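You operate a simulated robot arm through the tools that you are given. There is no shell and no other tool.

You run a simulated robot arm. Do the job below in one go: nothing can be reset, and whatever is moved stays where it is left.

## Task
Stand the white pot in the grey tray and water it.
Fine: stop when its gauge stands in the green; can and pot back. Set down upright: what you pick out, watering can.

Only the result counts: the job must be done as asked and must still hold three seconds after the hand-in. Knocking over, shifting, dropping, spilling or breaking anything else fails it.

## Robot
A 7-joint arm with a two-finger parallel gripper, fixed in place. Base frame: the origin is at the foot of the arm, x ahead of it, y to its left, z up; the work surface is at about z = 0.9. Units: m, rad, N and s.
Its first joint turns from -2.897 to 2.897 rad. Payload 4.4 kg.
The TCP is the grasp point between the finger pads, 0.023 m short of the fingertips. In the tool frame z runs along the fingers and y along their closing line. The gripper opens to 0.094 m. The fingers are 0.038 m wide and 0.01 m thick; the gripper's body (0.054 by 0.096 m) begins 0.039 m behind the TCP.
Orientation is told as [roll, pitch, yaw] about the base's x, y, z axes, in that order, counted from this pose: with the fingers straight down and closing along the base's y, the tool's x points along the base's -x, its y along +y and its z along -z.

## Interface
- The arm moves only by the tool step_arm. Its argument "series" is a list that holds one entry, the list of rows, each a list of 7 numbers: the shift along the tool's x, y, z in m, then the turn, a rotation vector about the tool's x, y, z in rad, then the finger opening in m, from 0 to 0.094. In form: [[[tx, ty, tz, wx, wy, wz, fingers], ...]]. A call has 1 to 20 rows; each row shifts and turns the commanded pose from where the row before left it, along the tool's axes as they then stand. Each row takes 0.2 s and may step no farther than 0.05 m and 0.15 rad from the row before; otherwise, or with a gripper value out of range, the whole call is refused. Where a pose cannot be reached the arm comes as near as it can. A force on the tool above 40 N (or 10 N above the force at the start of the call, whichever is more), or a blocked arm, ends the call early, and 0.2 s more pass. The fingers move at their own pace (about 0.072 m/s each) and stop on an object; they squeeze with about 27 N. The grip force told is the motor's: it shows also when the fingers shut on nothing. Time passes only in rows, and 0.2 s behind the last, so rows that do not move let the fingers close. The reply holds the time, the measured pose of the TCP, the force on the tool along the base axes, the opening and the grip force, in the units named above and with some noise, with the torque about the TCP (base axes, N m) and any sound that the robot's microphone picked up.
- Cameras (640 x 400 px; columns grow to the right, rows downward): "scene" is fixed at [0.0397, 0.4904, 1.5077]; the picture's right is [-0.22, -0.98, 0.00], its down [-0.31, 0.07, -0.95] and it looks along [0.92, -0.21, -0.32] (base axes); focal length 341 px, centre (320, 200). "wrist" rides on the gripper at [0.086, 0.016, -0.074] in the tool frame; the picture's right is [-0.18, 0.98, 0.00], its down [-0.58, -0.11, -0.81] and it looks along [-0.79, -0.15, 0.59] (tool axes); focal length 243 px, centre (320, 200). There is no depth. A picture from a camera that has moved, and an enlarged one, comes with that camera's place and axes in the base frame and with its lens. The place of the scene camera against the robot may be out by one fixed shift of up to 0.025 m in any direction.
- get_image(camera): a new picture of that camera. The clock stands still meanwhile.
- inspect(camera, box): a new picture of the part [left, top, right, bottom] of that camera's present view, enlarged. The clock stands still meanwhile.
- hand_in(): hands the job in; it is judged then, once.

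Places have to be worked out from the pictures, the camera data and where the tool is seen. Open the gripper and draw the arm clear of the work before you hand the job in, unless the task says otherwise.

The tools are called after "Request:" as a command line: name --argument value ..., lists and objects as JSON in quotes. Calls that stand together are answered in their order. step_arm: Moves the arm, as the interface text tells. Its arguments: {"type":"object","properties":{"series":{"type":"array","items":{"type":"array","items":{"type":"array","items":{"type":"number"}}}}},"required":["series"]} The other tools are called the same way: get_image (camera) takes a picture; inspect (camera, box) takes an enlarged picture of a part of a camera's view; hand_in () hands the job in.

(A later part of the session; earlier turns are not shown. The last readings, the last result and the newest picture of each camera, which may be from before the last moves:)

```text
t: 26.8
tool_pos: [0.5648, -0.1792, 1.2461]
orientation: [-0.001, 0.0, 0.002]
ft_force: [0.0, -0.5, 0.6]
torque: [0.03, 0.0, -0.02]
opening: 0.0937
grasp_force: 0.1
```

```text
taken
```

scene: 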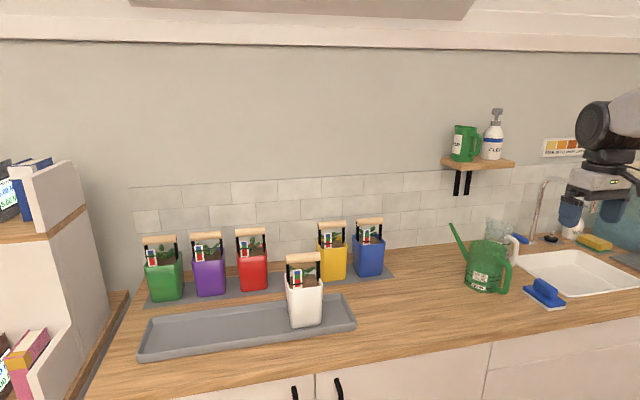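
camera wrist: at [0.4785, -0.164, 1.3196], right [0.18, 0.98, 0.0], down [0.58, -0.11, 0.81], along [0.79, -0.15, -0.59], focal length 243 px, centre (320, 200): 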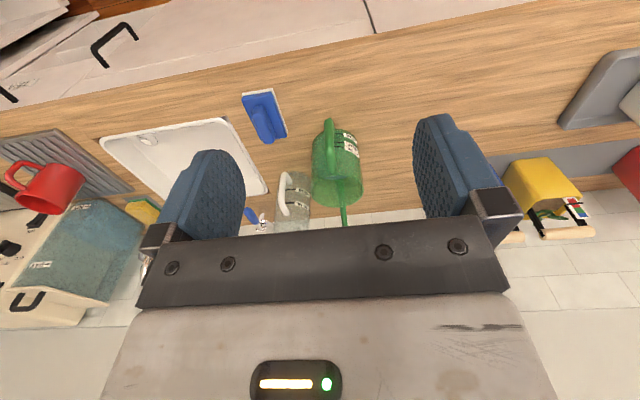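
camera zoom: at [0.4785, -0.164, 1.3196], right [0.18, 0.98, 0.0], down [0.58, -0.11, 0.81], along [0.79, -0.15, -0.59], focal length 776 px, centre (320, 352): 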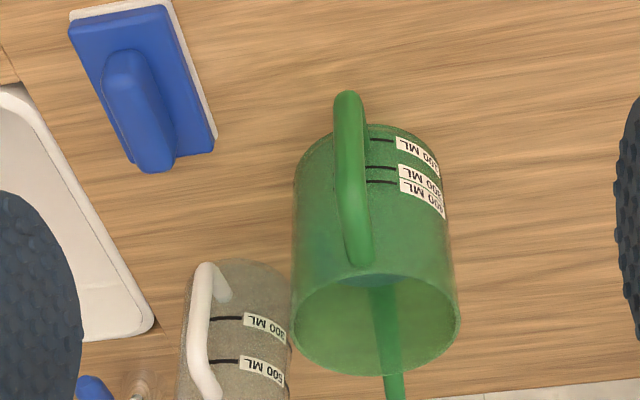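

The can's symmetry plane lies close to y≈-0.20 with the handle's upright at x≈0.775, spanning z≈0.92–0.985. I'll tilt the tool 40° forward, half-close the fingers, and move to a stand-off point behind the handle.

Request:
step_arm --series '[[[0, 0, 0, 0, -0.14, 0, 0.07], [0, 0, 0, 0, -0.14, 0, 0.065], [0, 0, 0, 0, -0.14, 0, 0.06], [0, 0, 0, 0, -0.14, 0, 0.06], [0, 0, 0, 0, -0.14, 0, 0.06], [0.0051, -0.0042, 0.0473, 0, 0, 0, 0.06], [0.0051, -0.0042, 0.0473, 0, 0, 0, 0.06], [0.0051, -0.0042, 0.0473, 0, 0, 0, 0.06], [0.0051, -0.0042, 0.0473, 0, 0, 0, 0.06]]]'

Request:
get_image --camera "wrist"

Request:
get_image --camera "scene"

```text
t: 28.8
tool_pos: [0.6741, -0.1997, 1.0907]
orientation: [-0.001, -0.702, 0.002]
ft_force: [0.8, 0.6, 0.4]
torque: [0.0, 0.03, -0.01]
opening: 0.06
grasp_force: 0.1
```

```text
taken
camera wrist: at [0.5594, -0.1834, 1.0912], right [0.14, 0.98, 0.12], down [-0.08, -0.11, 0.99], along [0.99, -0.15, 0.06], focal length 243 px, centre (320, 200)
```

wrist: 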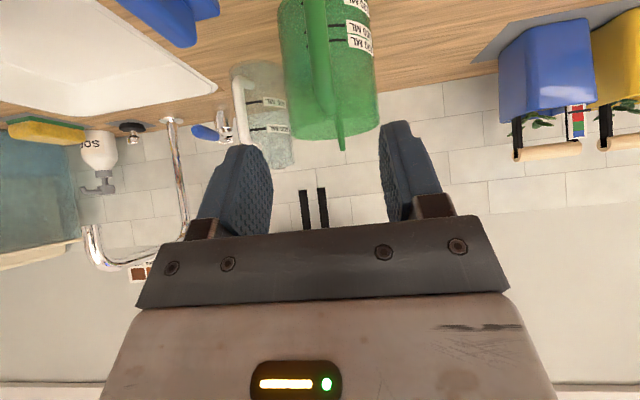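

```text
taken
```

scene: 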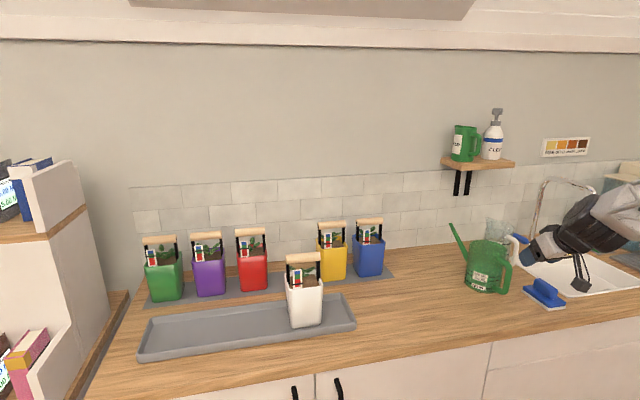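

The can's handle is nearly straight ahead. I'll zoom in on it to fix its position and the water level.

Request:
inspect --camera "wrist" --box '[230, 0, 420, 160]'

Request:
inspect --camera "scene" --box '[440, 215, 560, 305]'

```text
2.50 times, centred on (325, 80) of wrist
camera zoom: at [0.5594, -0.1834, 1.0912], right [0.14, 0.98, 0.12], down [-0.08, -0.11, 0.99], along [0.99, -0.15, 0.06], focal length 606 px, centre (308, 500)
```

zoom: 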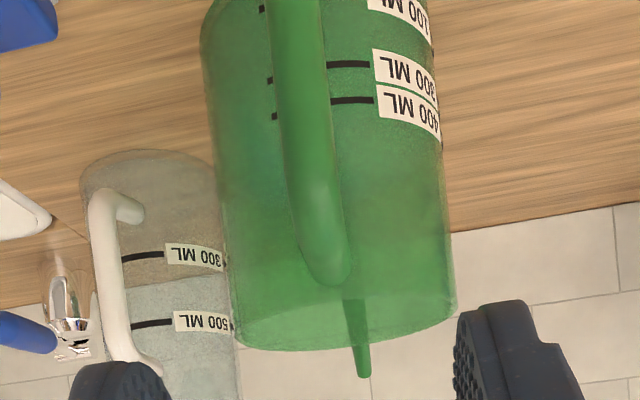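

```text
4.44 times, centred on (500, 260) of scene
camera zoom: at [0.0397, 0.4904, 1.5077], right [-0.22, -0.98, 0.0], down [-0.31, 0.07, -0.95], along [0.92, -0.21, -0.32], focal length 1517 px, centre (-480, -67)
```

zoom: 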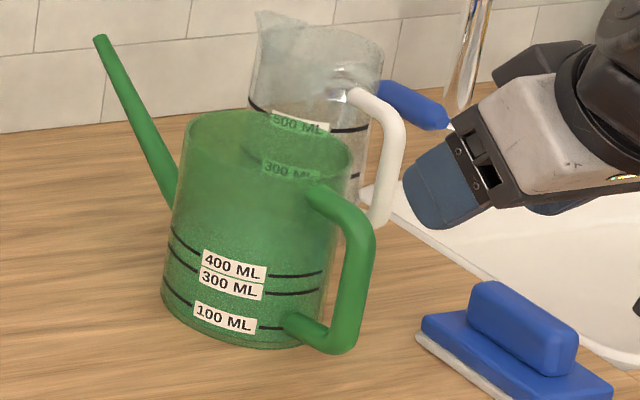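

Cross-checking all views puts the can axis at (0.842, -0.199), the rim at z≈1.03, the spout tip at (1.047, -0.199, 1.026) and the handle upright at x≈0.75, z≈0.945–1.0. I'll advance part-way along the approach and check again.

Request:
step_arm --series '[[[0.0052, 0, 0.03, 0, 0, 0, 0.06], [0.0052, 0, 0.03, 0, 0, 0, 0.06], [0.0051, 0, 0.03, 0, 0, 0, 0.06]]]'

Request:
get_image --camera "wrist"

Request:
inspect --camera "scene" --box '[440, 215, 560, 305]'

```text
t: 29.6
tool_pos: [0.7189, -0.1983, 1.0101]
orientation: [-0.001, -0.7, -0.001]
ft_force: [-0.4, 0.4, 0.0]
torque: [0.0, 0.01, -0.01]
opening: 0.0599
grasp_force: 0.1
```

```text
taken
camera wrist: at [0.6054, -0.1823, 1.0103], right [0.14, 0.98, 0.12], down [-0.08, -0.11, 0.99], along [0.99, -0.15, 0.06], focal length 243 px, centre (320, 200)
```

wrist: 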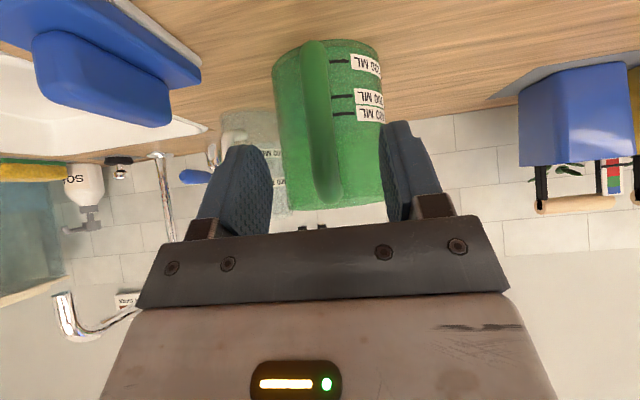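

```text
4.44 times, centred on (500, 260) of scene
camera zoom: at [0.0397, 0.4904, 1.5077], right [-0.22, -0.98, 0.0], down [-0.31, 0.07, -0.95], along [0.92, -0.21, -0.32], focal length 1517 px, centre (-480, -67)
```

zoom: 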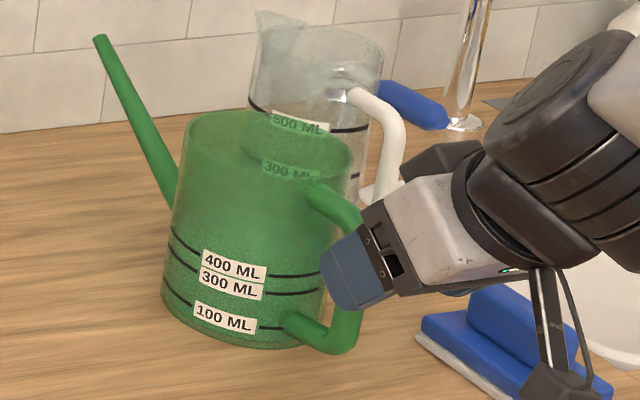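

Everything lines up: the handle is centred between the fingers and the camera bracket is clear of the brush. I'll advance the last 47 mm.

Request:
step_arm --series '[[[0, 0, 0.018, 0, 0, 0, 0.06], [-0.001, 0, 0.016, 0, 0, 0, 0.06], [0, 0, 0.012, 0, 0, 0, 0.06]]]'

Request:
get_image --camera "wrist"

Request:
inspect --camera "scene" --box '[440, 215, 560, 305]'

```text
t: 30.4
tool_pos: [0.749, -0.1989, 0.976]
orientation: [0.0, -0.699, 0.002]
ft_force: [0.0, -0.9, -0.1]
torque: [0.03, -0.01, -0.01]
opening: 0.0598
grasp_force: 0.1
```

```text
taken
camera wrist: at [0.6344, -0.1825, 0.9761], right [0.14, 0.98, 0.12], down [-0.07, -0.11, 0.99], along [0.99, -0.15, 0.06], focal length 243 px, centre (320, 200)
```

wrist: 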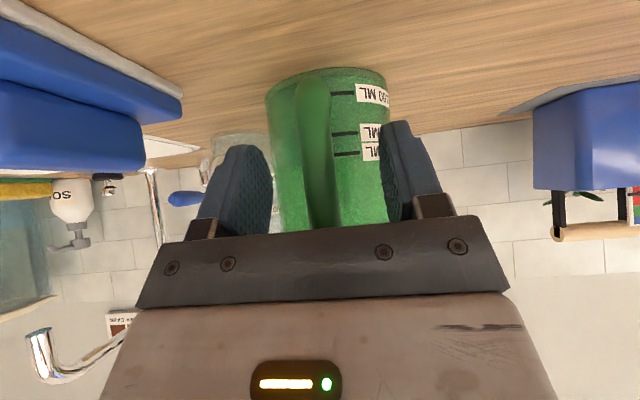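

```text
4.44 times, centred on (500, 260) of scene
camera zoom: at [0.0397, 0.4904, 1.5077], right [-0.22, -0.98, 0.0], down [-0.31, 0.07, -0.95], along [0.92, -0.21, -0.32], focal length 1517 px, centre (-480, -67)
```

zoom: 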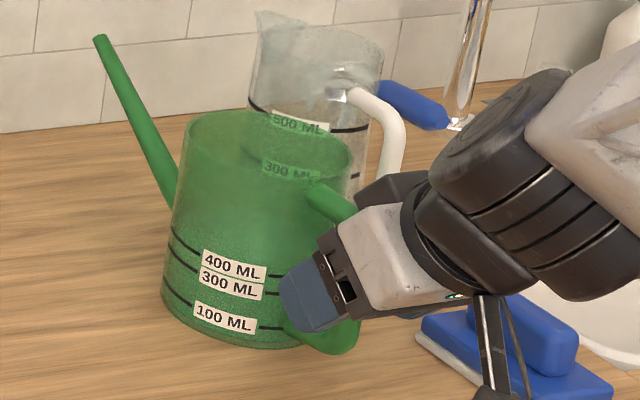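

The handle upright passes through the grasp point with no contact force. Closing on it.

Request:
step_arm --series '[[[0, 0, 0, 0, 0, 0, 0.04], [0, 0, 0, 0, 0, 0, 0.025], [0, 0, 0, 0, 0, 0, 0.01], [0, 0, 0, 0, 0, 0, 0.0], [0, 0, 0, 0, 0, 0, 0.0]]]'

```text
t: 31.6
tool_pos: [0.7493, -0.198, 0.9761]
orientation: [0.002, -0.698, 0.0]
ft_force: [1.6, -0.6, 0.9]
torque: [0.0, -0.05, 0.0]
opening: 0.0167
grasp_force: 27.1
```

Gripped at 0.0167. I'll do a small test lift to see whether the can stays level.

Request:
step_arm --series '[[[-0.0026, 0, -0.0031, 0, 0, 0, 0.0], [-0.0026, 0, -0.0031, 0, 0, 0, 0.0], [-0.0026, 0, -0.0031, 0, 0, 0, 0.0], [0, 0, 0, 0, 0, 0, 0.0]]]'

Request:
get_image --camera "wrist"

Request:
inspect --camera "scene" --box '[440, 215, 560, 305]'

```text
t: 32.6
tool_pos: [0.7501, -0.1981, 0.9884]
orientation: [0.0, -0.701, -0.001]
ft_force: [0.6, -0.4, -5.6]
torque: [-0.01, 0.59, -0.01]
opening: 0.0167
grasp_force: 27.0
```

```text
taken
camera wrist: at [0.634, -0.1823, 0.9888], right [0.14, 0.98, 0.12], down [-0.07, -0.11, 0.99], along [0.99, -0.15, 0.06], focal length 243 px, centre (320, 200)
```

wrist: 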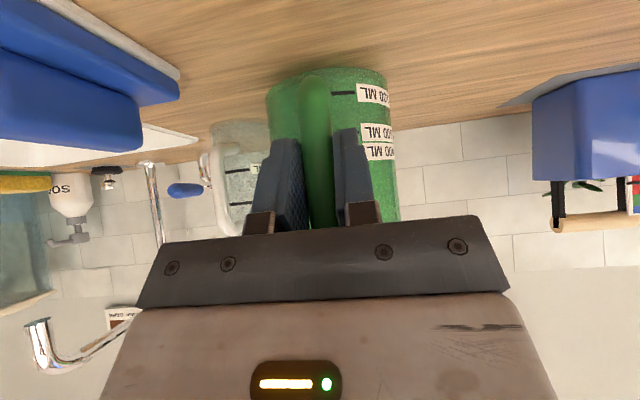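

```text
4.44 times, centred on (500, 260) of scene
camera zoom: at [0.0397, 0.4904, 1.5077], right [-0.22, -0.98, 0.0], down [-0.31, 0.07, -0.95], along [0.92, -0.21, -0.32], focal length 1517 px, centre (-480, -67)
```

zoom: 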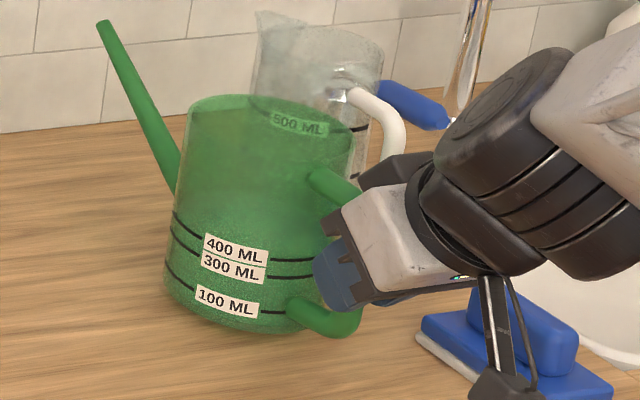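

The can lifts level (about 5.6 N, holding 0.59 N·m without slipping). I'll raise it 50 mm and draw it back toward the robot, gently.

Request:
step_arm --series '[[[-0.0064, 0, -0.0076, 0, 0, 0, 0.0], [-0.0077, 0, -0.0092, 0, 0, 0, 0.0], [-0.0077, 0, -0.0092, 0, 0, 0, 0.0], [-0.0077, 0, -0.0092, 0, 0, 0, 0.0], [-0.0032, 0, -0.0038, 0, 0, 0, 0.0], [0.0115, 0, -0.0097, 0, 0, 0, 0.0], [0.0191, 0, -0.0161, 0, 0, 0, 0.0], [0.0229, 0, -0.0193, 0, 0, 0, 0.0], [0.0229, 0, -0.0193, 0, 0, 0, 0.0], [0.0229, 0, -0.0193, 0, 0, 0, 0.0], [0.0229, 0, -0.0193, 0, 0, 0, 0.0], [0.0191, 0, -0.0161, 0, 0, 0, 0.0], [0.0115, 0, -0.0097, 0, 0, 0, 0.0]]]'

Request:
get_image --camera "scene"

Request:
get_image --camera "wrist"

```text
t: 35.4
tool_pos: [0.5467, -0.1988, 1.0377]
orientation: [-0.001, -0.701, 0.0]
ft_force: [-0.1, 0.9, -5.6]
torque: [-0.01, 0.57, 0.0]
opening: 0.0165
grasp_force: 26.9
```

```text
taken
```

scene: 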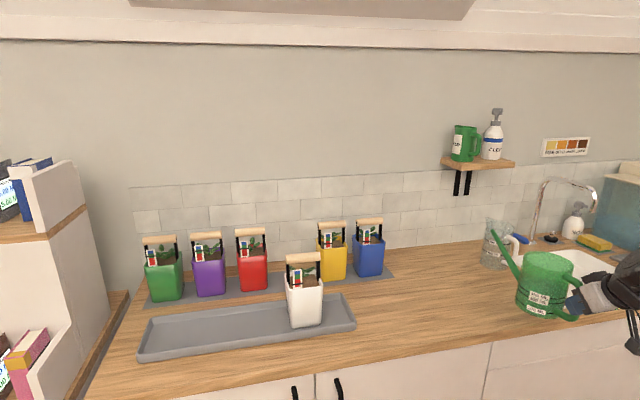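

```text
taken
camera wrist: at [0.4327, -0.1828, 1.0383], right [0.14, 0.98, 0.12], down [-0.07, -0.11, 0.99], along [0.99, -0.15, 0.06], focal length 243 px, centre (320, 200)
```

wrist: 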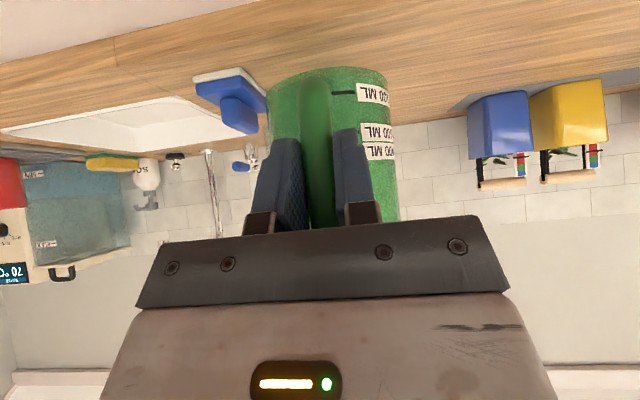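

Still level with the same load. I'll now swing the can sideways along +y, keeping the spout tip (x≈0.84) to the right of the white pot.

Request:
step_arm --series '[[[0, 0.015, 0, 0, 0, 0, 0.0], [0, 0.03, 0, 0, 0, 0, 0.0], [0, 0.04, 0, 0, 0, 0, 0.0], [0, 0.04, 0, 0, 0, 0, 0.0], [0, 0.04, 0, 0, 0, 0, 0.0], [0, 0.04, 0, 0, 0, 0, 0.0], [0, 0.04, 0, 0, 0, 0, 0.0], [0, 0.04, 0, 0, 0, 0, 0.0], [0, 0.04, 0, 0, 0, 0, 0.0], [0, 0.04, 0, 0, 0, 0, 0.0], [0, 0.03, 0, 0, 0, 0, 0.0], [0, 0.015, 0, 0, 0, 0, 0.0], [0, 0, 0, 0, 0, 0, 0.0]]]'

Request:
get_image --camera "scene"

```text
t: 38.2
tool_pos: [0.5482, 0.2128, 1.0399]
orientation: [0.0, -0.699, 0.0]
ft_force: [-0.9, -0.6, -5.6]
torque: [0.01, 0.61, 0.02]
opening: 0.0167
grasp_force: 27.6
```

```text
taken
```

scene: 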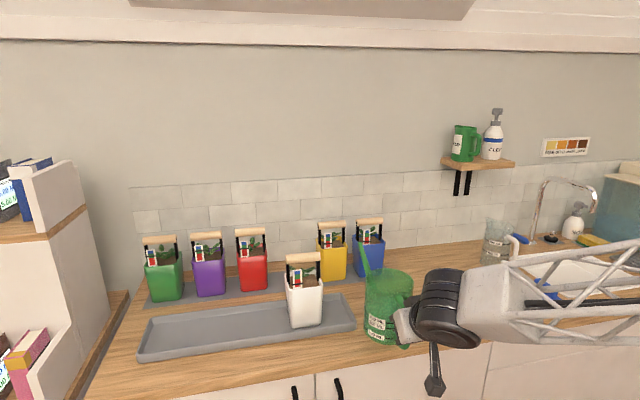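

I'll retract so the spout tip is in front of the tray, then line the can up with the pot at y≈0.357 (to the right of the gauge card).

Request:
step_arm --series '[[[0.0115, 0, -0.0097, 0, 0, 0, 0.0], [0.0229, 0, -0.0193, 0, 0, 0, 0.0], [0.0268, 0, -0.0226, 0, 0, 0, 0.0], [0.0229, 0, -0.0193, 0, 0, 0, 0.0], [0.0138, 0, -0.0116, 0, 0, 0, 0.0], [0, 0.015, 0, 0, 0, 0, 0.0], [0, 0.03, 0, 0, 0, 0, 0.0], [0, 0.035, 0, 0, 0, 0, 0.0], [0, 0.03, 0, 0, 0, 0, 0.0], [0, 0.02, 0, 0, 0, 0, 0.0], [0, 0.014, 0, 0, 0, 0, 0.0], [0, 0, 0, 0, 0, 0, 0.0]]]'

Request:
get_image --camera "scene"

Request:
get_image --camera "wrist"

Request:
inspect --camera "scene" --box '[240, 230, 400, 350]'

```text
t: 40.8
tool_pos: [0.4198, 0.3557, 1.0389]
orientation: [0.001, -0.7, -0.001]
ft_force: [-0.3, -0.2, -5.6]
torque: [-0.03, 0.59, -0.02]
opening: 0.0164
grasp_force: 27.1
```

```text
taken
```

scene: 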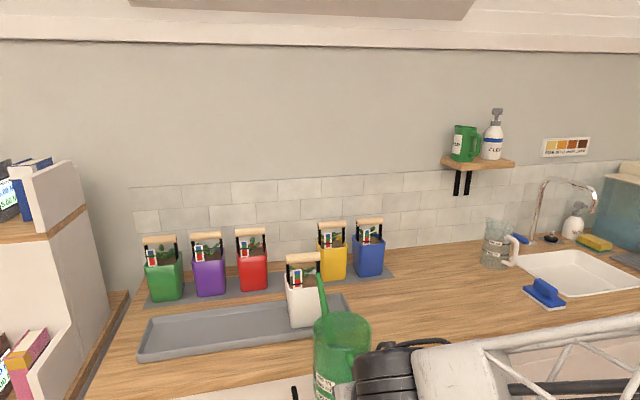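

```text
taken
camera wrist: at [0.3054, 0.3716, 1.0394], right [0.14, 0.98, 0.12], down [-0.07, -0.11, 0.99], along [0.99, -0.15, 0.06], focal length 243 px, centre (320, 200)
```

wrist: 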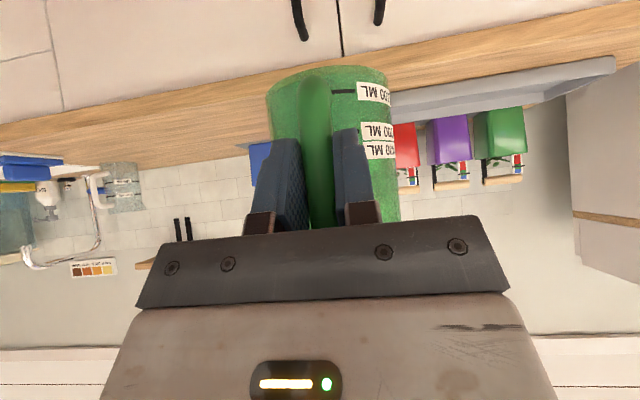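

```text
3.33 times, centred on (320, 290) of scene
camera zoom: at [0.0397, 0.4904, 1.5077], right [-0.22, -0.98, 0.0], down [-0.31, 0.07, -0.95], along [0.92, -0.21, -0.32], focal length 1138 px, centre (320, -100)
```

zoom: 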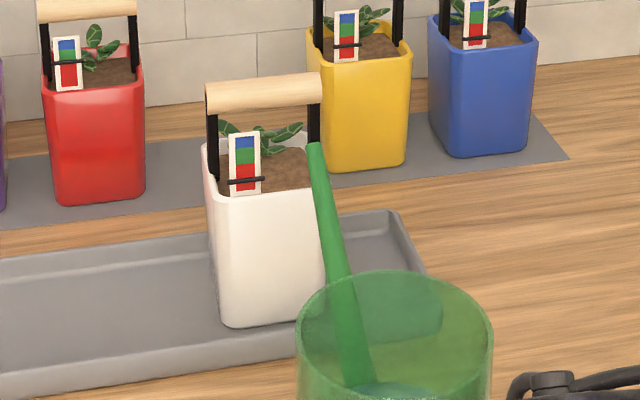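

The spout tip is at about (0.717, 0.356, 1.086), in front of the pot and to the right of the gauge card. I'll bring the tip forward over the front rim, below and in front of the bar, still level.

Request:
step_arm --series '[[[-0.005, 0.0003, 0.0096, 0, 0, 0, 0.0], [-0.0082, 0.0003, 0.0158, 0, 0, 0, 0.0], [-0.0092, 0.0003, 0.0175, 0, 0, 0, 0.0], [-0.0065, 0.0003, 0.0128, 0, 0, 0, 0.0], [0, 0, 0, 0, 0, 0, 0.0]]]'

Request:
inspect --camera "scene" --box '[250, 240, 350, 320]'

Request:
get_image --camera "scene"

```text
t: 42.0
tool_pos: [0.4781, 0.3563, 1.015]
orientation: [0.0, -0.701, 0.0]
ft_force: [-0.2, 0.0, -5.0]
torque: [0.01, 0.58, -0.02]
opening: 0.0163
grasp_force: 26.6
```

```text
5.00 times, centred on (300, 280) of scene
camera zoom: at [0.0397, 0.4904, 1.5077], right [-0.22, -0.98, 0.0], down [-0.31, 0.07, -0.95], along [0.92, -0.21, -0.32], focal length 1707 px, centre (420, -200)
```

zoom: 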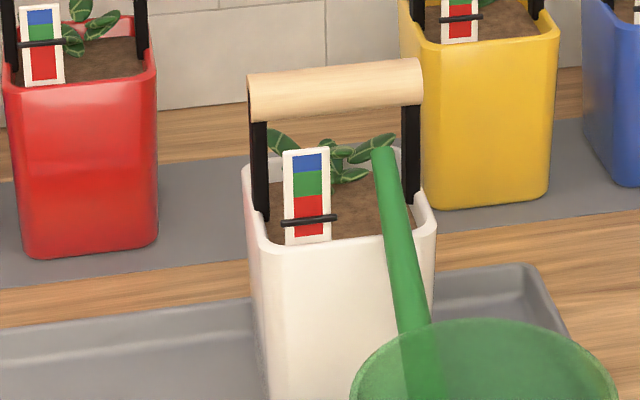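

```text
taken
```

scene: 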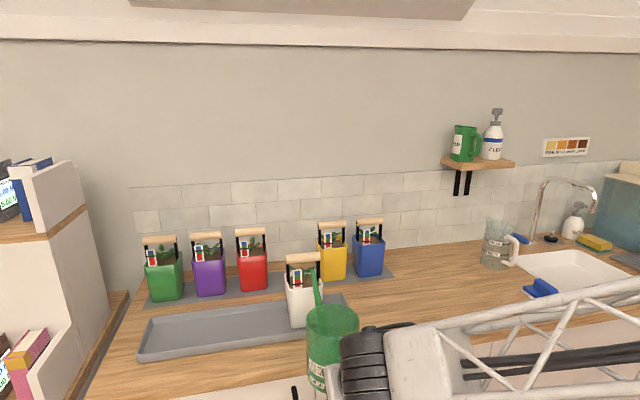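

The tip is inside the pot's opening, about (0.775, 0.357, 1.061), clear of the gauge and the post. I'll start tilting about the spout tip, first to 0.2 rad, below where I expect flow to start.

Request:
step_arm --series '[[[-0.008, 0.002, -0.0128, 0, 0.05, 0, 0.0], [-0.008, 0.002, -0.0128, 0, 0.05, 0, 0.0], [-0.008, 0, -0.0128, 0, 0.05, 0, 0.0], [-0.008, 0, -0.0128, 0, 0.05, 0, 0.0], [0, 0, 0, 0, 0, 0, 0.0]]]'

Request:
inspect --camera "scene" --box '[250, 240, 350, 320]'

Request:
get_image --camera "scene"

```text
t: 43.2
tool_pos: [0.4757, 0.3613, 1.0754]
orientation: [-0.002, -0.499, 0.002]
ft_force: [0.2, -0.6, -5.2]
torque: [0.01, 0.54, 0.0]
opening: 0.0164
grasp_force: 27.0
```

```text
5.00 times, centred on (300, 280) of scene
camera zoom: at [0.0397, 0.4904, 1.5077], right [-0.22, -0.98, 0.0], down [-0.31, 0.07, -0.95], along [0.92, -0.21, -0.32], focal length 1707 px, centre (420, -200)
```

zoom: 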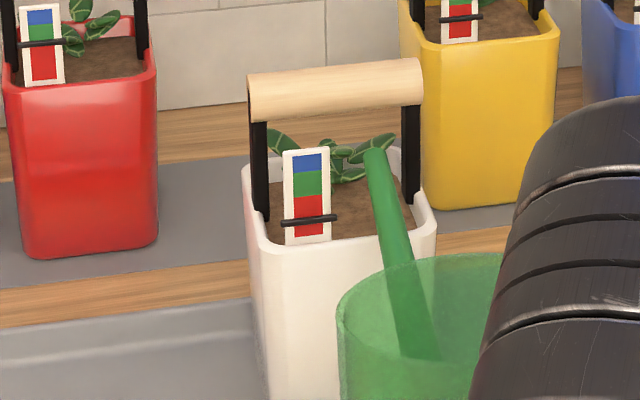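

```text
taken
```

scene: 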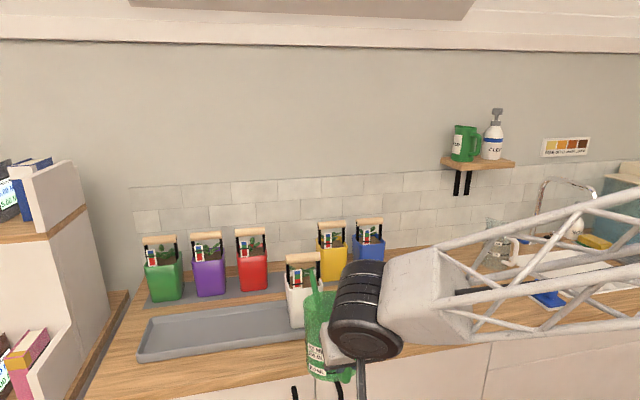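

No flow yet and the tip is steady. I'll tilt further to 0.30 rad and check force and gauge.

Request:
step_arm --series '[[[-0.008, 0, -0.0128, 0, 0.05, 0, 0.0], [-0.008, 0, -0.0128, 0, 0.05, 0, 0.0], [0, 0, 0, 0, 0, 0, 0.0]]]'

Request:
inspect --camera "scene" --box '[250, 240, 350, 320]'

```text
t: 44.0
tool_pos: [0.4766, 0.3608, 1.107]
orientation: [-0.001, -0.4, 0.0]
ft_force: [0.1, 0.5, -5.7]
torque: [0.01, 0.59, 0.03]
opening: 0.0167
grasp_force: 26.9
```

```text
5.00 times, centred on (300, 280) of scene
camera zoom: at [0.0397, 0.4904, 1.5077], right [-0.22, -0.98, 0.0], down [-0.31, 0.07, -0.95], along [0.92, -0.21, -0.32], focal length 1707 px, centre (420, -200)
```

zoom: 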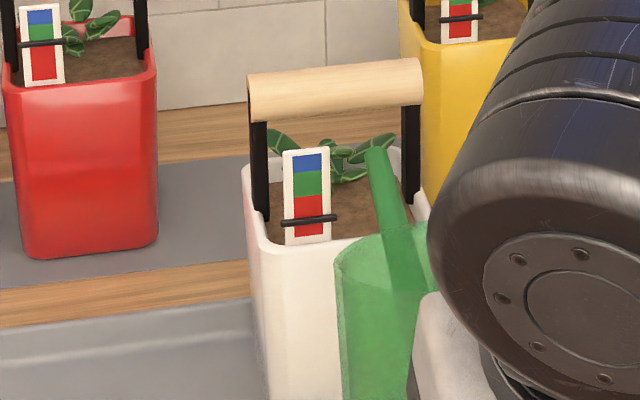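

Still no flow; the gauge remains visible. Tilting in smaller increments now.

Request:
step_arm --series '[[[-0.0063, 0, -0.0102, 0, 0.04, 0, 0.0], [0, 0, 0, 0, 0, 0, 0.0]]]'

Request:
inspect --camera "scene" --box '[250, 240, 350, 320]'

```text
t: 44.6
tool_pos: [0.4784, 0.3596, 1.1183]
orientation: [0.001, -0.36, 0.001]
ft_force: [0.0, -0.3, -5.7]
torque: [0.0, 0.49, 0.0]
opening: 0.0167
grasp_force: 27.1
```

```text
5.00 times, centred on (300, 280) of scene
camera zoom: at [0.0397, 0.4904, 1.5077], right [-0.22, -0.98, 0.0], down [-0.31, 0.07, -0.95], along [0.92, -0.21, -0.32], focal length 1707 px, centre (420, -200)
```

zoom: 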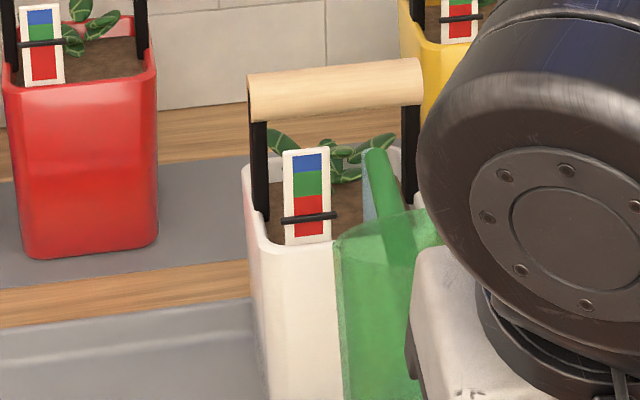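

A bluish stream is now falling from the spout into the soil. I'll hold this angle briefly and watch the gauge.

Request:
step_arm --series '[[[0, 0, 0, 0, 0, 0, 0.0], [0, 0, 0, 0, 0, 0, 0.0]]]'

Request:
inspect --camera "scene" --box '[250, 240, 350, 320]'

```text
t: 45.2
tool_pos: [0.4776, 0.3611, 1.1191]
orientation: [-0.001, -0.36, 0.0]
ft_force: [0.7, -0.2, -6.3]
torque: [-0.03, 0.47, 0.05]
opening: 0.0166
grasp_force: 27.2
```

```text
5.00 times, centred on (300, 280) of scene
camera zoom: at [0.0397, 0.4904, 1.5077], right [-0.22, -0.98, 0.0], down [-0.31, 0.07, -0.95], along [0.92, -0.21, -0.32], focal length 1707 px, centre (420, -200)
```

zoom: 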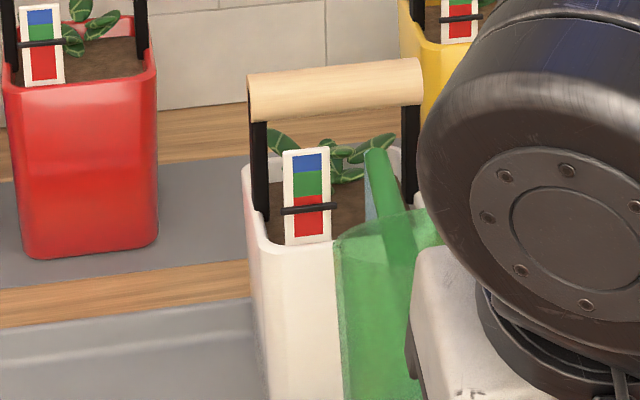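

The gauge marker is rising (from v≈219 to 209; green spans about 172–196). Holding a little longer.

Request:
step_arm --series '[[[0, 0, 0, 0, 0, 0, 0.0], [0, 0, 0, 0, 0, 0, 0.0]]]'

Request:
inspect --camera "scene" --box '[250, 240, 350, 320]'

```text
t: 45.8
tool_pos: [0.4786, 0.3607, 1.1178]
orientation: [0.0, -0.36, -0.001]
ft_force: [-0.3, 0.5, -4.8]
torque: [0.02, 0.45, -0.02]
opening: 0.0165
grasp_force: 26.6
```

```text
5.00 times, centred on (300, 280) of scene
camera zoom: at [0.0397, 0.4904, 1.5077], right [-0.22, -0.98, 0.0], down [-0.31, 0.07, -0.95], along [0.92, -0.21, -0.32], focal length 1707 px, centre (420, -200)
```

zoom: 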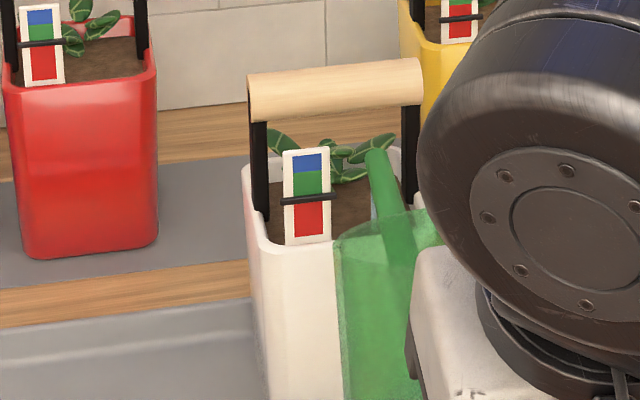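

The marker is at about 199, right at the red/green boundary. One more short hold.

Request:
step_arm --series '[[[0, 0, 0, 0, 0, 0, 0.0], [0, 0, 0, 0, 0, 0, 0.0]]]'

Request:
inspect --camera "scene" --box '[270, 250, 330, 300]'

```text
t: 46.4
tool_pos: [0.478, 0.3595, 1.1188]
orientation: [0.0, -0.36, 0.0]
ft_force: [0.5, -1.0, -5.2]
torque: [0.02, 0.42, -0.02]
opening: 0.0166
grasp_force: 27.0
```

```text
8.00 times, centred on (300, 275) of scene
camera zoom: at [0.0397, 0.4904, 1.5077], right [-0.22, -0.98, 0.0], down [-0.31, 0.07, -0.95], along [0.92, -0.21, -0.32], focal length 2731 px, centre (480, -400)
```

zoom: 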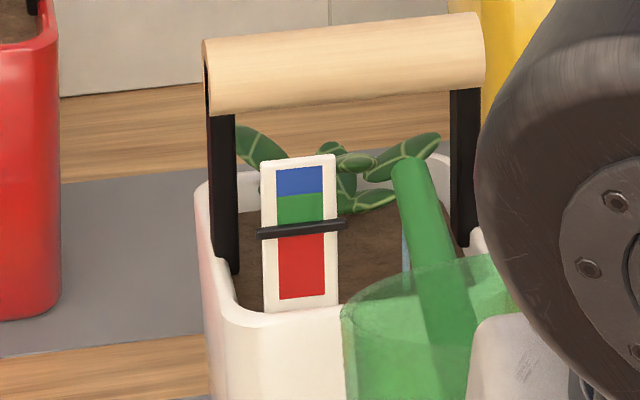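

The marker is entering the green from below (green is 195–233 here, marker about 228). I'll hold another 0.6 s to bring it towards the middle.

Request:
step_arm --series '[[[0, 0, 0, 0, 0, 0, 0.0], [0, 0, 0, 0, 0, 0, 0.0]]]'

Request:
inspect --camera "scene" --box '[270, 250, 330, 300]'

```text
t: 47.0
tool_pos: [0.4787, 0.3601, 1.1187]
orientation: [0.0, -0.36, 0.0]
ft_force: [0.2, -0.7, -4.4]
torque: [0.01, 0.45, -0.01]
opening: 0.0167
grasp_force: 26.9
```

```text
8.00 times, centred on (300, 275) of scene
camera zoom: at [0.0397, 0.4904, 1.5077], right [-0.22, -0.98, 0.0], down [-0.31, 0.07, -0.95], along [0.92, -0.21, -0.32], focal length 2731 px, centre (480, -400)
```

zoom: 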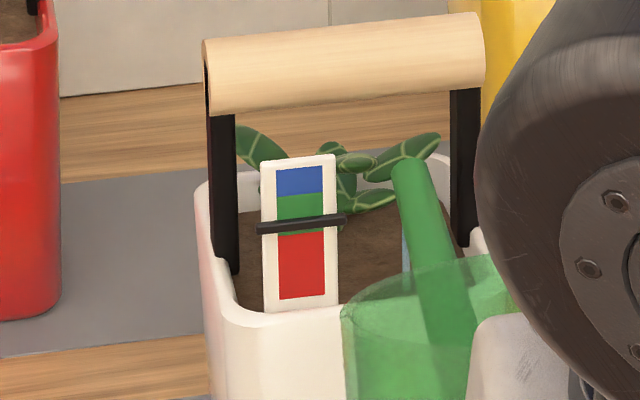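

The flow is tapering off; the marker is at about 224, just inside the green. I'll tip 0.01 rad more and hold to reach the middle of the green.

Request:
step_arm --series '[[[-0.0016, 0, -0.0026, 0, 0.01, 0, 0.0], [0, 0, 0, 0, 0, 0, 0.0]]]'

Request:
inspect --camera "scene" --box '[270, 250, 330, 300]'

```text
t: 47.6
tool_pos: [0.4787, 0.3617, 1.1216]
orientation: [0.0, -0.351, -0.001]
ft_force: [-0.3, -0.6, -3.7]
torque: [-0.03, 0.43, 0.02]
opening: 0.0165
grasp_force: 27.2
```

```text
8.00 times, centred on (300, 275) of scene
camera zoom: at [0.0397, 0.4904, 1.5077], right [-0.22, -0.98, 0.0], down [-0.31, 0.07, -0.95], along [0.92, -0.21, -0.32], focal length 2731 px, centre (480, -400)
```

zoom: 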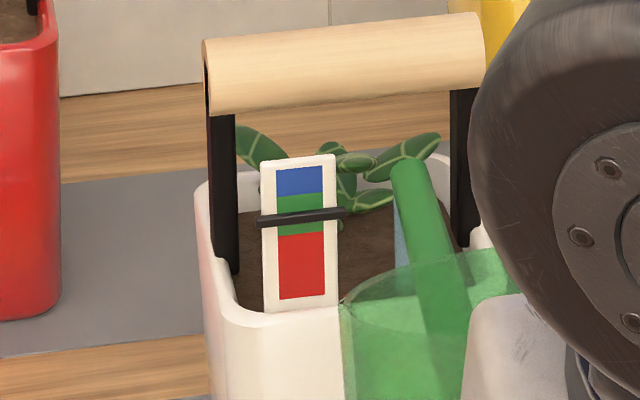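

The marker is now at about 217, close to the middle of the green. Tilting back at once to stop the flow.

Request:
step_arm --series '[[[0.014, 0, 0.0267, 0, -0.1, 0, 0.0], [0.014, 0, 0.0267, 0, -0.1, 0, 0.0], [0, 0, 0, 0, 0, 0, 0.0]]]'

Request:
inspect --camera "scene" --box '[270, 250, 330, 300]'

```text
t: 48.4
tool_pos: [0.4736, 0.3593, 1.0617]
orientation: [0.0, -0.55, 0.002]
ft_force: [0.1, -0.1, -5.2]
torque: [0.0, 0.47, 0.03]
opening: 0.0163
grasp_force: 26.6
```

```text
8.00 times, centred on (300, 275) of scene
camera zoom: at [0.0397, 0.4904, 1.5077], right [-0.22, -0.98, 0.0], down [-0.31, 0.07, -0.95], along [0.92, -0.21, -0.32], focal length 2731 px, centre (480, -400)
```

zoom: 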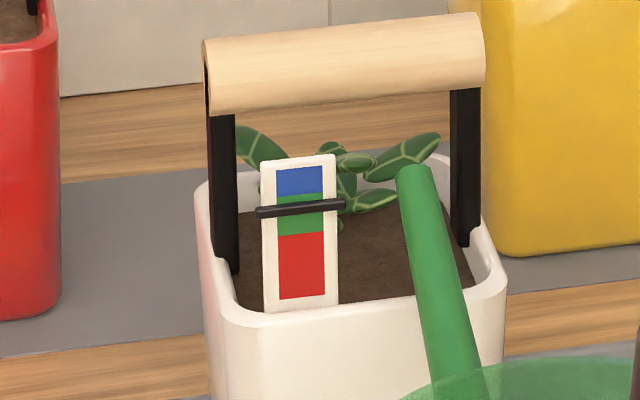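

Flow has stopped; the marker is at about 208, within green (195–233). I'll level the can completely and check that the gauge has settled.

Request:
step_arm --series '[[[0.0076, 0, 0.013, 0, -0.05, 0, 0.0], [0.0076, 0, 0.013, 0, -0.05, 0, 0.0], [0.0076, 0, 0.013, 0, -0.05, 0, 0.0], [0, 0, 0, 0, 0, 0, 0.0]]]'

Request:
inspect --camera "scene" --box '[270, 250, 330, 300]'

Request:
get_image --camera "scene"

```text
t: 49.4
tool_pos: [0.4782, 0.359, 1.0166]
orientation: [0.002, -0.7, 0.002]
ft_force: [0.0, 0.3, -4.9]
torque: [-0.02, 0.53, -0.02]
opening: 0.0165
grasp_force: 27.2
```

```text
8.00 times, centred on (300, 275) of scene
camera zoom: at [0.0397, 0.4904, 1.5077], right [-0.22, -0.98, 0.0], down [-0.31, 0.07, -0.95], along [0.92, -0.21, -0.32], focal length 2731 px, centre (480, -400)
```

zoom: 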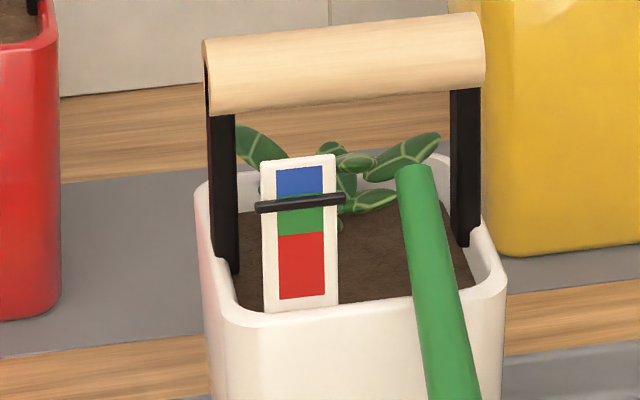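

```text
taken
```

scene: 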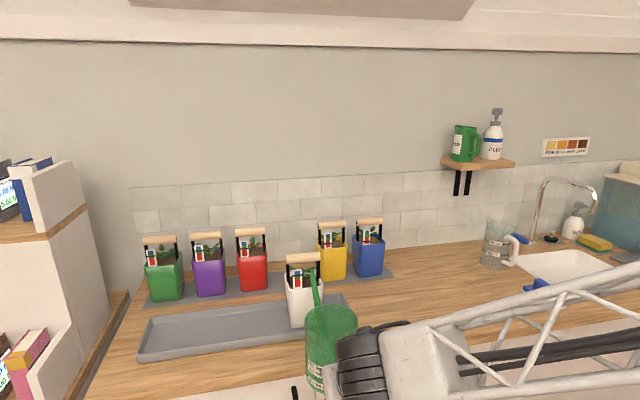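

The can is level; the marker still crept up slightly (about 203, blue begins at 194). I'll withdraw the spout from the pot so nothing more can drip in and watch whether the gauge settles.

Request:
step_arm --series '[[[0.005, 0, -0.0096, 0, 0, 0, 0.0], [0.0082, 0, -0.0158, 0, 0, 0, 0.0], [0.0092, 0, -0.0175, 0, 0, 0, 0.0], [0.0065, 0, -0.0128, 0, 0, 0, 0.0]]]'

Request:
inspect --camera "scene" --box '[270, 250, 330, 300]'

```text
t: 50.4
tool_pos: [0.4193, 0.36, 1.0388]
orientation: [0.001, -0.701, -0.001]
ft_force: [0.1, 0.0, -4.3]
torque: [0.01, 0.49, 0.0]
opening: 0.0164
grasp_force: 26.9
```

```text
8.00 times, centred on (300, 275) of scene
camera zoom: at [0.0397, 0.4904, 1.5077], right [-0.22, -0.98, 0.0], down [-0.31, 0.07, -0.95], along [0.92, -0.21, -0.32], focal length 2731 px, centre (480, -400)
```

zoom: 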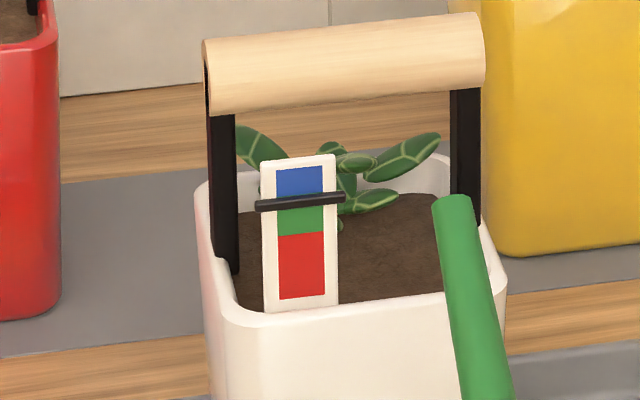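

It is settling: about 201 now. I'll zoom in for an accurate reading.

Request:
inspect --camera "scene" --box '[288, 262, 318, 292]'

```text
13.33 times, centred on (303, 277) of scene
camera zoom: at [0.0397, 0.4904, 1.5077], right [-0.22, -0.98, 0.0], down [-0.31, 0.07, -0.95], along [0.92, -0.21, -0.32], focal length 4552 px, centre (547, -827)
```

zoom: 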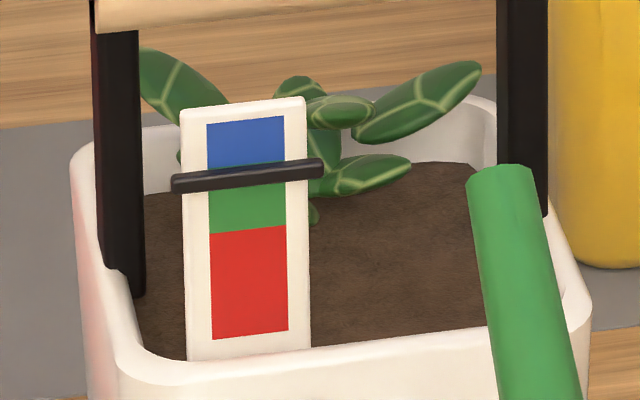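

The blue/green boundary is just hidden above the marker, and this camera looks down on it, so there is parallax. On the way back with the can I'll view the gauge level with the wrist camera; first I'll shift the can sideways to the right.

Request:
step_arm --series '[[[0, -0.015, 0, 0, 0, 0, 0.0], [0, -0.03, 0, 0, 0, 0, 0.0], [0, -0.035, 0, 0, 0, 0, 0.0], [0, -0.035, 0, 0, 0, 0, 0.0], [0, -0.03, 0, 0, 0, 0, 0.0], [0, -0.015, 0, 0, 0, 0, 0.0]]]'

Request:
get_image --camera "wrist"

Request:
inspect --camera "scene" --box '[288, 262, 318, 292]'

```text
t: 51.8
tool_pos: [0.4197, 0.1966, 1.0392]
orientation: [-0.001, -0.699, 0.001]
ft_force: [0.0, 0.1, -4.2]
torque: [-0.02, 0.49, -0.01]
opening: 0.0164
grasp_force: 27.2
```

```text
taken
camera wrist: at [0.3048, 0.2145, 1.04], right [0.14, 0.98, 0.12], down [-0.07, -0.11, 0.99], along [0.99, -0.15, 0.06], focal length 243 px, centre (320, 200)
```

wrist: 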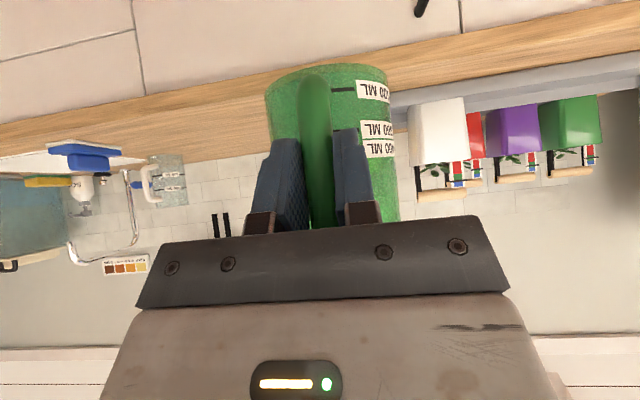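

```text
13.33 times, centred on (303, 277) of scene
camera zoom: at [0.0397, 0.4904, 1.5077], right [-0.22, -0.98, 0.0], down [-0.31, 0.07, -0.95], along [0.92, -0.21, -0.32], focal length 4552 px, centre (547, -827)
```

zoom: 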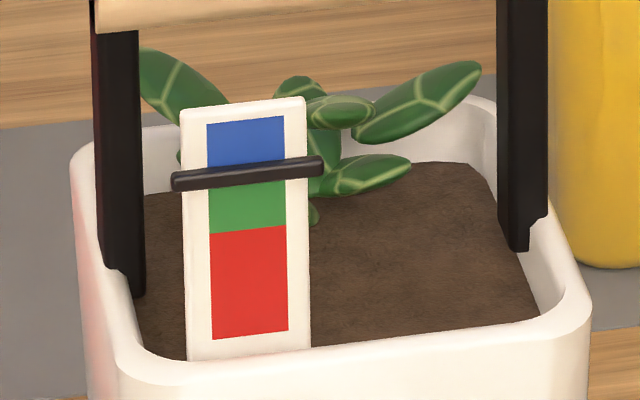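

Now a level view of the white pot's gauge from the wrist camera.

Request:
inspect --camera "wrist" --box '[430, 145, 490, 205]'

Request:
inspect --camera "wrist" --box '[445, 150, 475, 195]'

```text
6.67 times, centred on (460, 175) of wrist
camera zoom: at [0.3048, 0.2145, 1.04], right [0.14, 0.98, 0.12], down [-0.07, -0.11, 0.99], along [0.99, -0.15, 0.06], focal length 1618 px, centre (-613, 367)
```

zoom: 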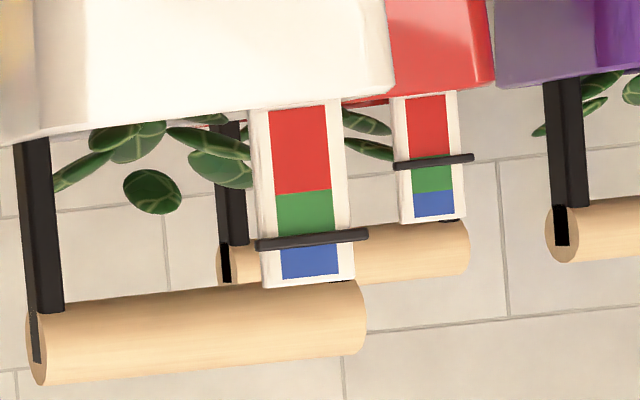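

```text
8.89 times, centred on (460, 172) of wrist
camera zoom: at [0.3048, 0.2145, 1.04], right [0.14, 0.98, 0.12], down [-0.07, -0.11, 0.99], along [0.99, -0.15, 0.06], focal length 2157 px, centre (-924, 444)
```

zoom: 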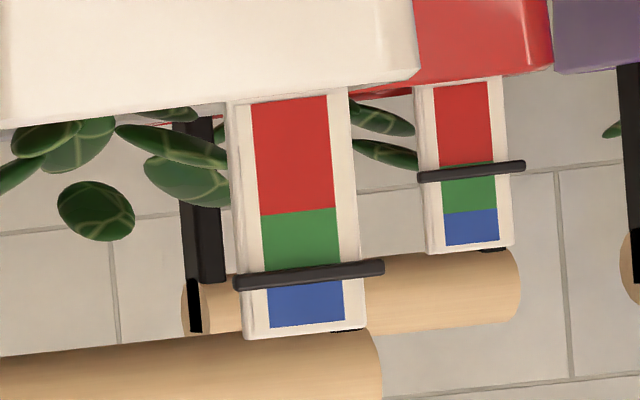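

In this level view the marker centre (≈274) sits inside the green band (≈211–282), near its upper end. I'll wait a moment in place and recheck that it has stopped moving.

Request:
step_arm --series '[[[0, 0, 0, 0, 0, 0, 0.0], [0, 0, 0, 0, 0, 0, 0.0], [0, 0, 0, 0, 0, 0, 0.0], [0, 0, 0, 0, 0, 0, 0.0], [0, 0, 0, 0, 0, 0, 0.0]]]'

Request:
inspect --camera "wrist" --box '[445, 150, 475, 195]'

Request:
inspect --camera "wrist" --box '[450, 168, 474, 188]'

Request:
inspect --camera "scene" --box '[288, 262, 318, 292]'

```text
t: 53.0
tool_pos: [0.4203, 0.1984, 1.0399]
orientation: [0.001, -0.7, -0.001]
ft_force: [-0.1, -0.5, -4.9]
torque: [0.0, 0.49, 0.02]
opening: 0.0164
grasp_force: 26.4
```

```text
8.89 times, centred on (460, 172) of wrist
camera zoom: at [0.3049, 0.2147, 1.0402], right [0.14, 0.98, 0.12], down [-0.07, -0.11, 0.99], along [0.99, -0.15, 0.06], focal length 2157 px, centre (-924, 444)
```

zoom: 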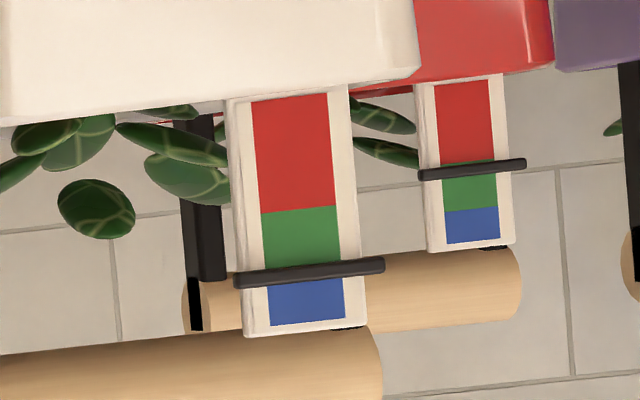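

```text
16.00 times, centred on (462, 178) of wrist
camera zoom: at [0.3049, 0.2147, 1.0402], right [0.14, 0.98, 0.12], down [-0.07, -0.11, 0.99], along [0.99, -0.15, 0.06], focal length 3882 px, centre (-1952, 552)
```

zoom: 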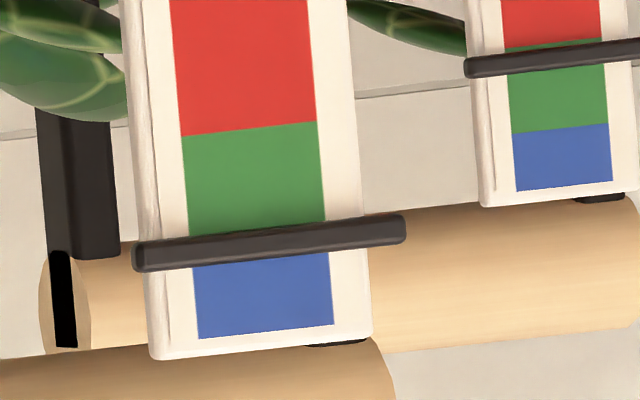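

```text
13.33 times, centred on (303, 277) of scene
camera zoom: at [0.0397, 0.4904, 1.5077], right [-0.22, -0.98, 0.0], down [-0.31, 0.07, -0.95], along [0.92, -0.21, -0.32], focal length 4552 px, centre (547, -827)
```

zoom: 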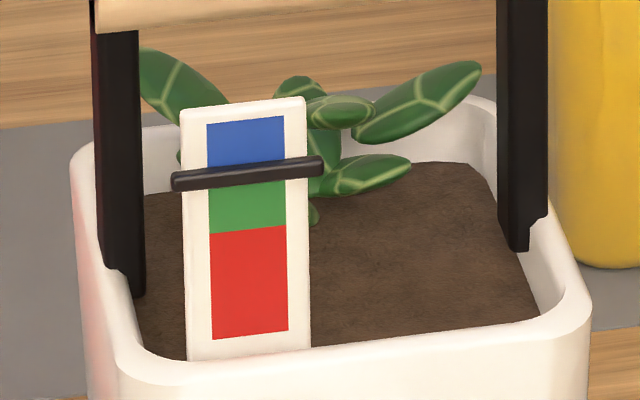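

The marker has stopped: its centre sits in the green (about 90% up the band), steady between readings. Now I'll take the can back the way it came: forward, then right to y≈-0.198.

Request:
step_arm --series '[[[-0.0115, 0, 0.0097, 0, 0, 0, 0.0], [-0.0229, 0, 0.0193, 0, 0, 0, 0.0], [-0.0268, 0, 0.0226, 0, 0, 0, 0.0], [-0.0229, 0, 0.0193, 0, 0, 0, 0.0], [-0.0138, 0, 0.0116, 0, 0, 0, 0.0], [0, -0.015, 0, 0, 0, 0, 0.0], [0, -0.03, 0, 0, 0, 0, 0.0], [0, -0.04, 0, 0, 0, 0, 0.0], [0, -0.04, 0, 0, 0, 0, 0.0], [0, -0.04, 0, 0, 0, 0, 0.0], [0, -0.04, 0, 0, 0, 0, 0.0], [0, -0.04, 0, 0, 0, 0, 0.0], [0, -0.04, 0, 0, 0, 0, 0.0], [0, -0.04, 0, 0, 0, 0, 0.0], [0, -0.035, 0, 0, 0, 0, 0.0], [0, -0.024, 0, 0, 0, 0, 0.0], [0, -0.012, 0, 0, 0, 0, 0.0], [0, 0, 0, 0, 0, 0, 0.0]]]'

Request:
get_image --camera "wrist"

Request:
get_image --camera "scene"

```text
t: 56.8
tool_pos: [0.5465, -0.1962, 1.04]
orientation: [0.0, -0.699, -0.001]
ft_force: [-0.7, -0.1, -5.3]
torque: [0.03, 0.48, -0.03]
opening: 0.0166
grasp_force: 26.5
```

```text
taken
camera wrist: at [0.4326, -0.1796, 1.0403], right [0.14, 0.98, 0.12], down [-0.07, -0.11, 0.99], along [0.99, -0.15, 0.06], focal length 243 px, centre (320, 200)
```

wrist: 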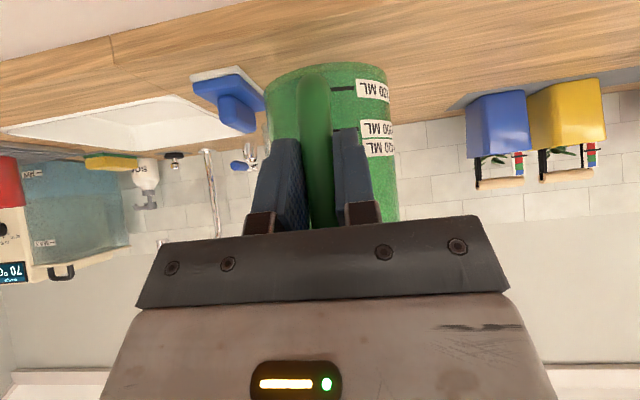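

```text
taken
```

scene: 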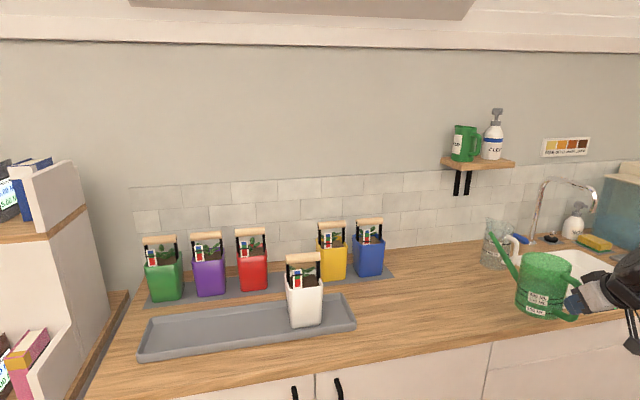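

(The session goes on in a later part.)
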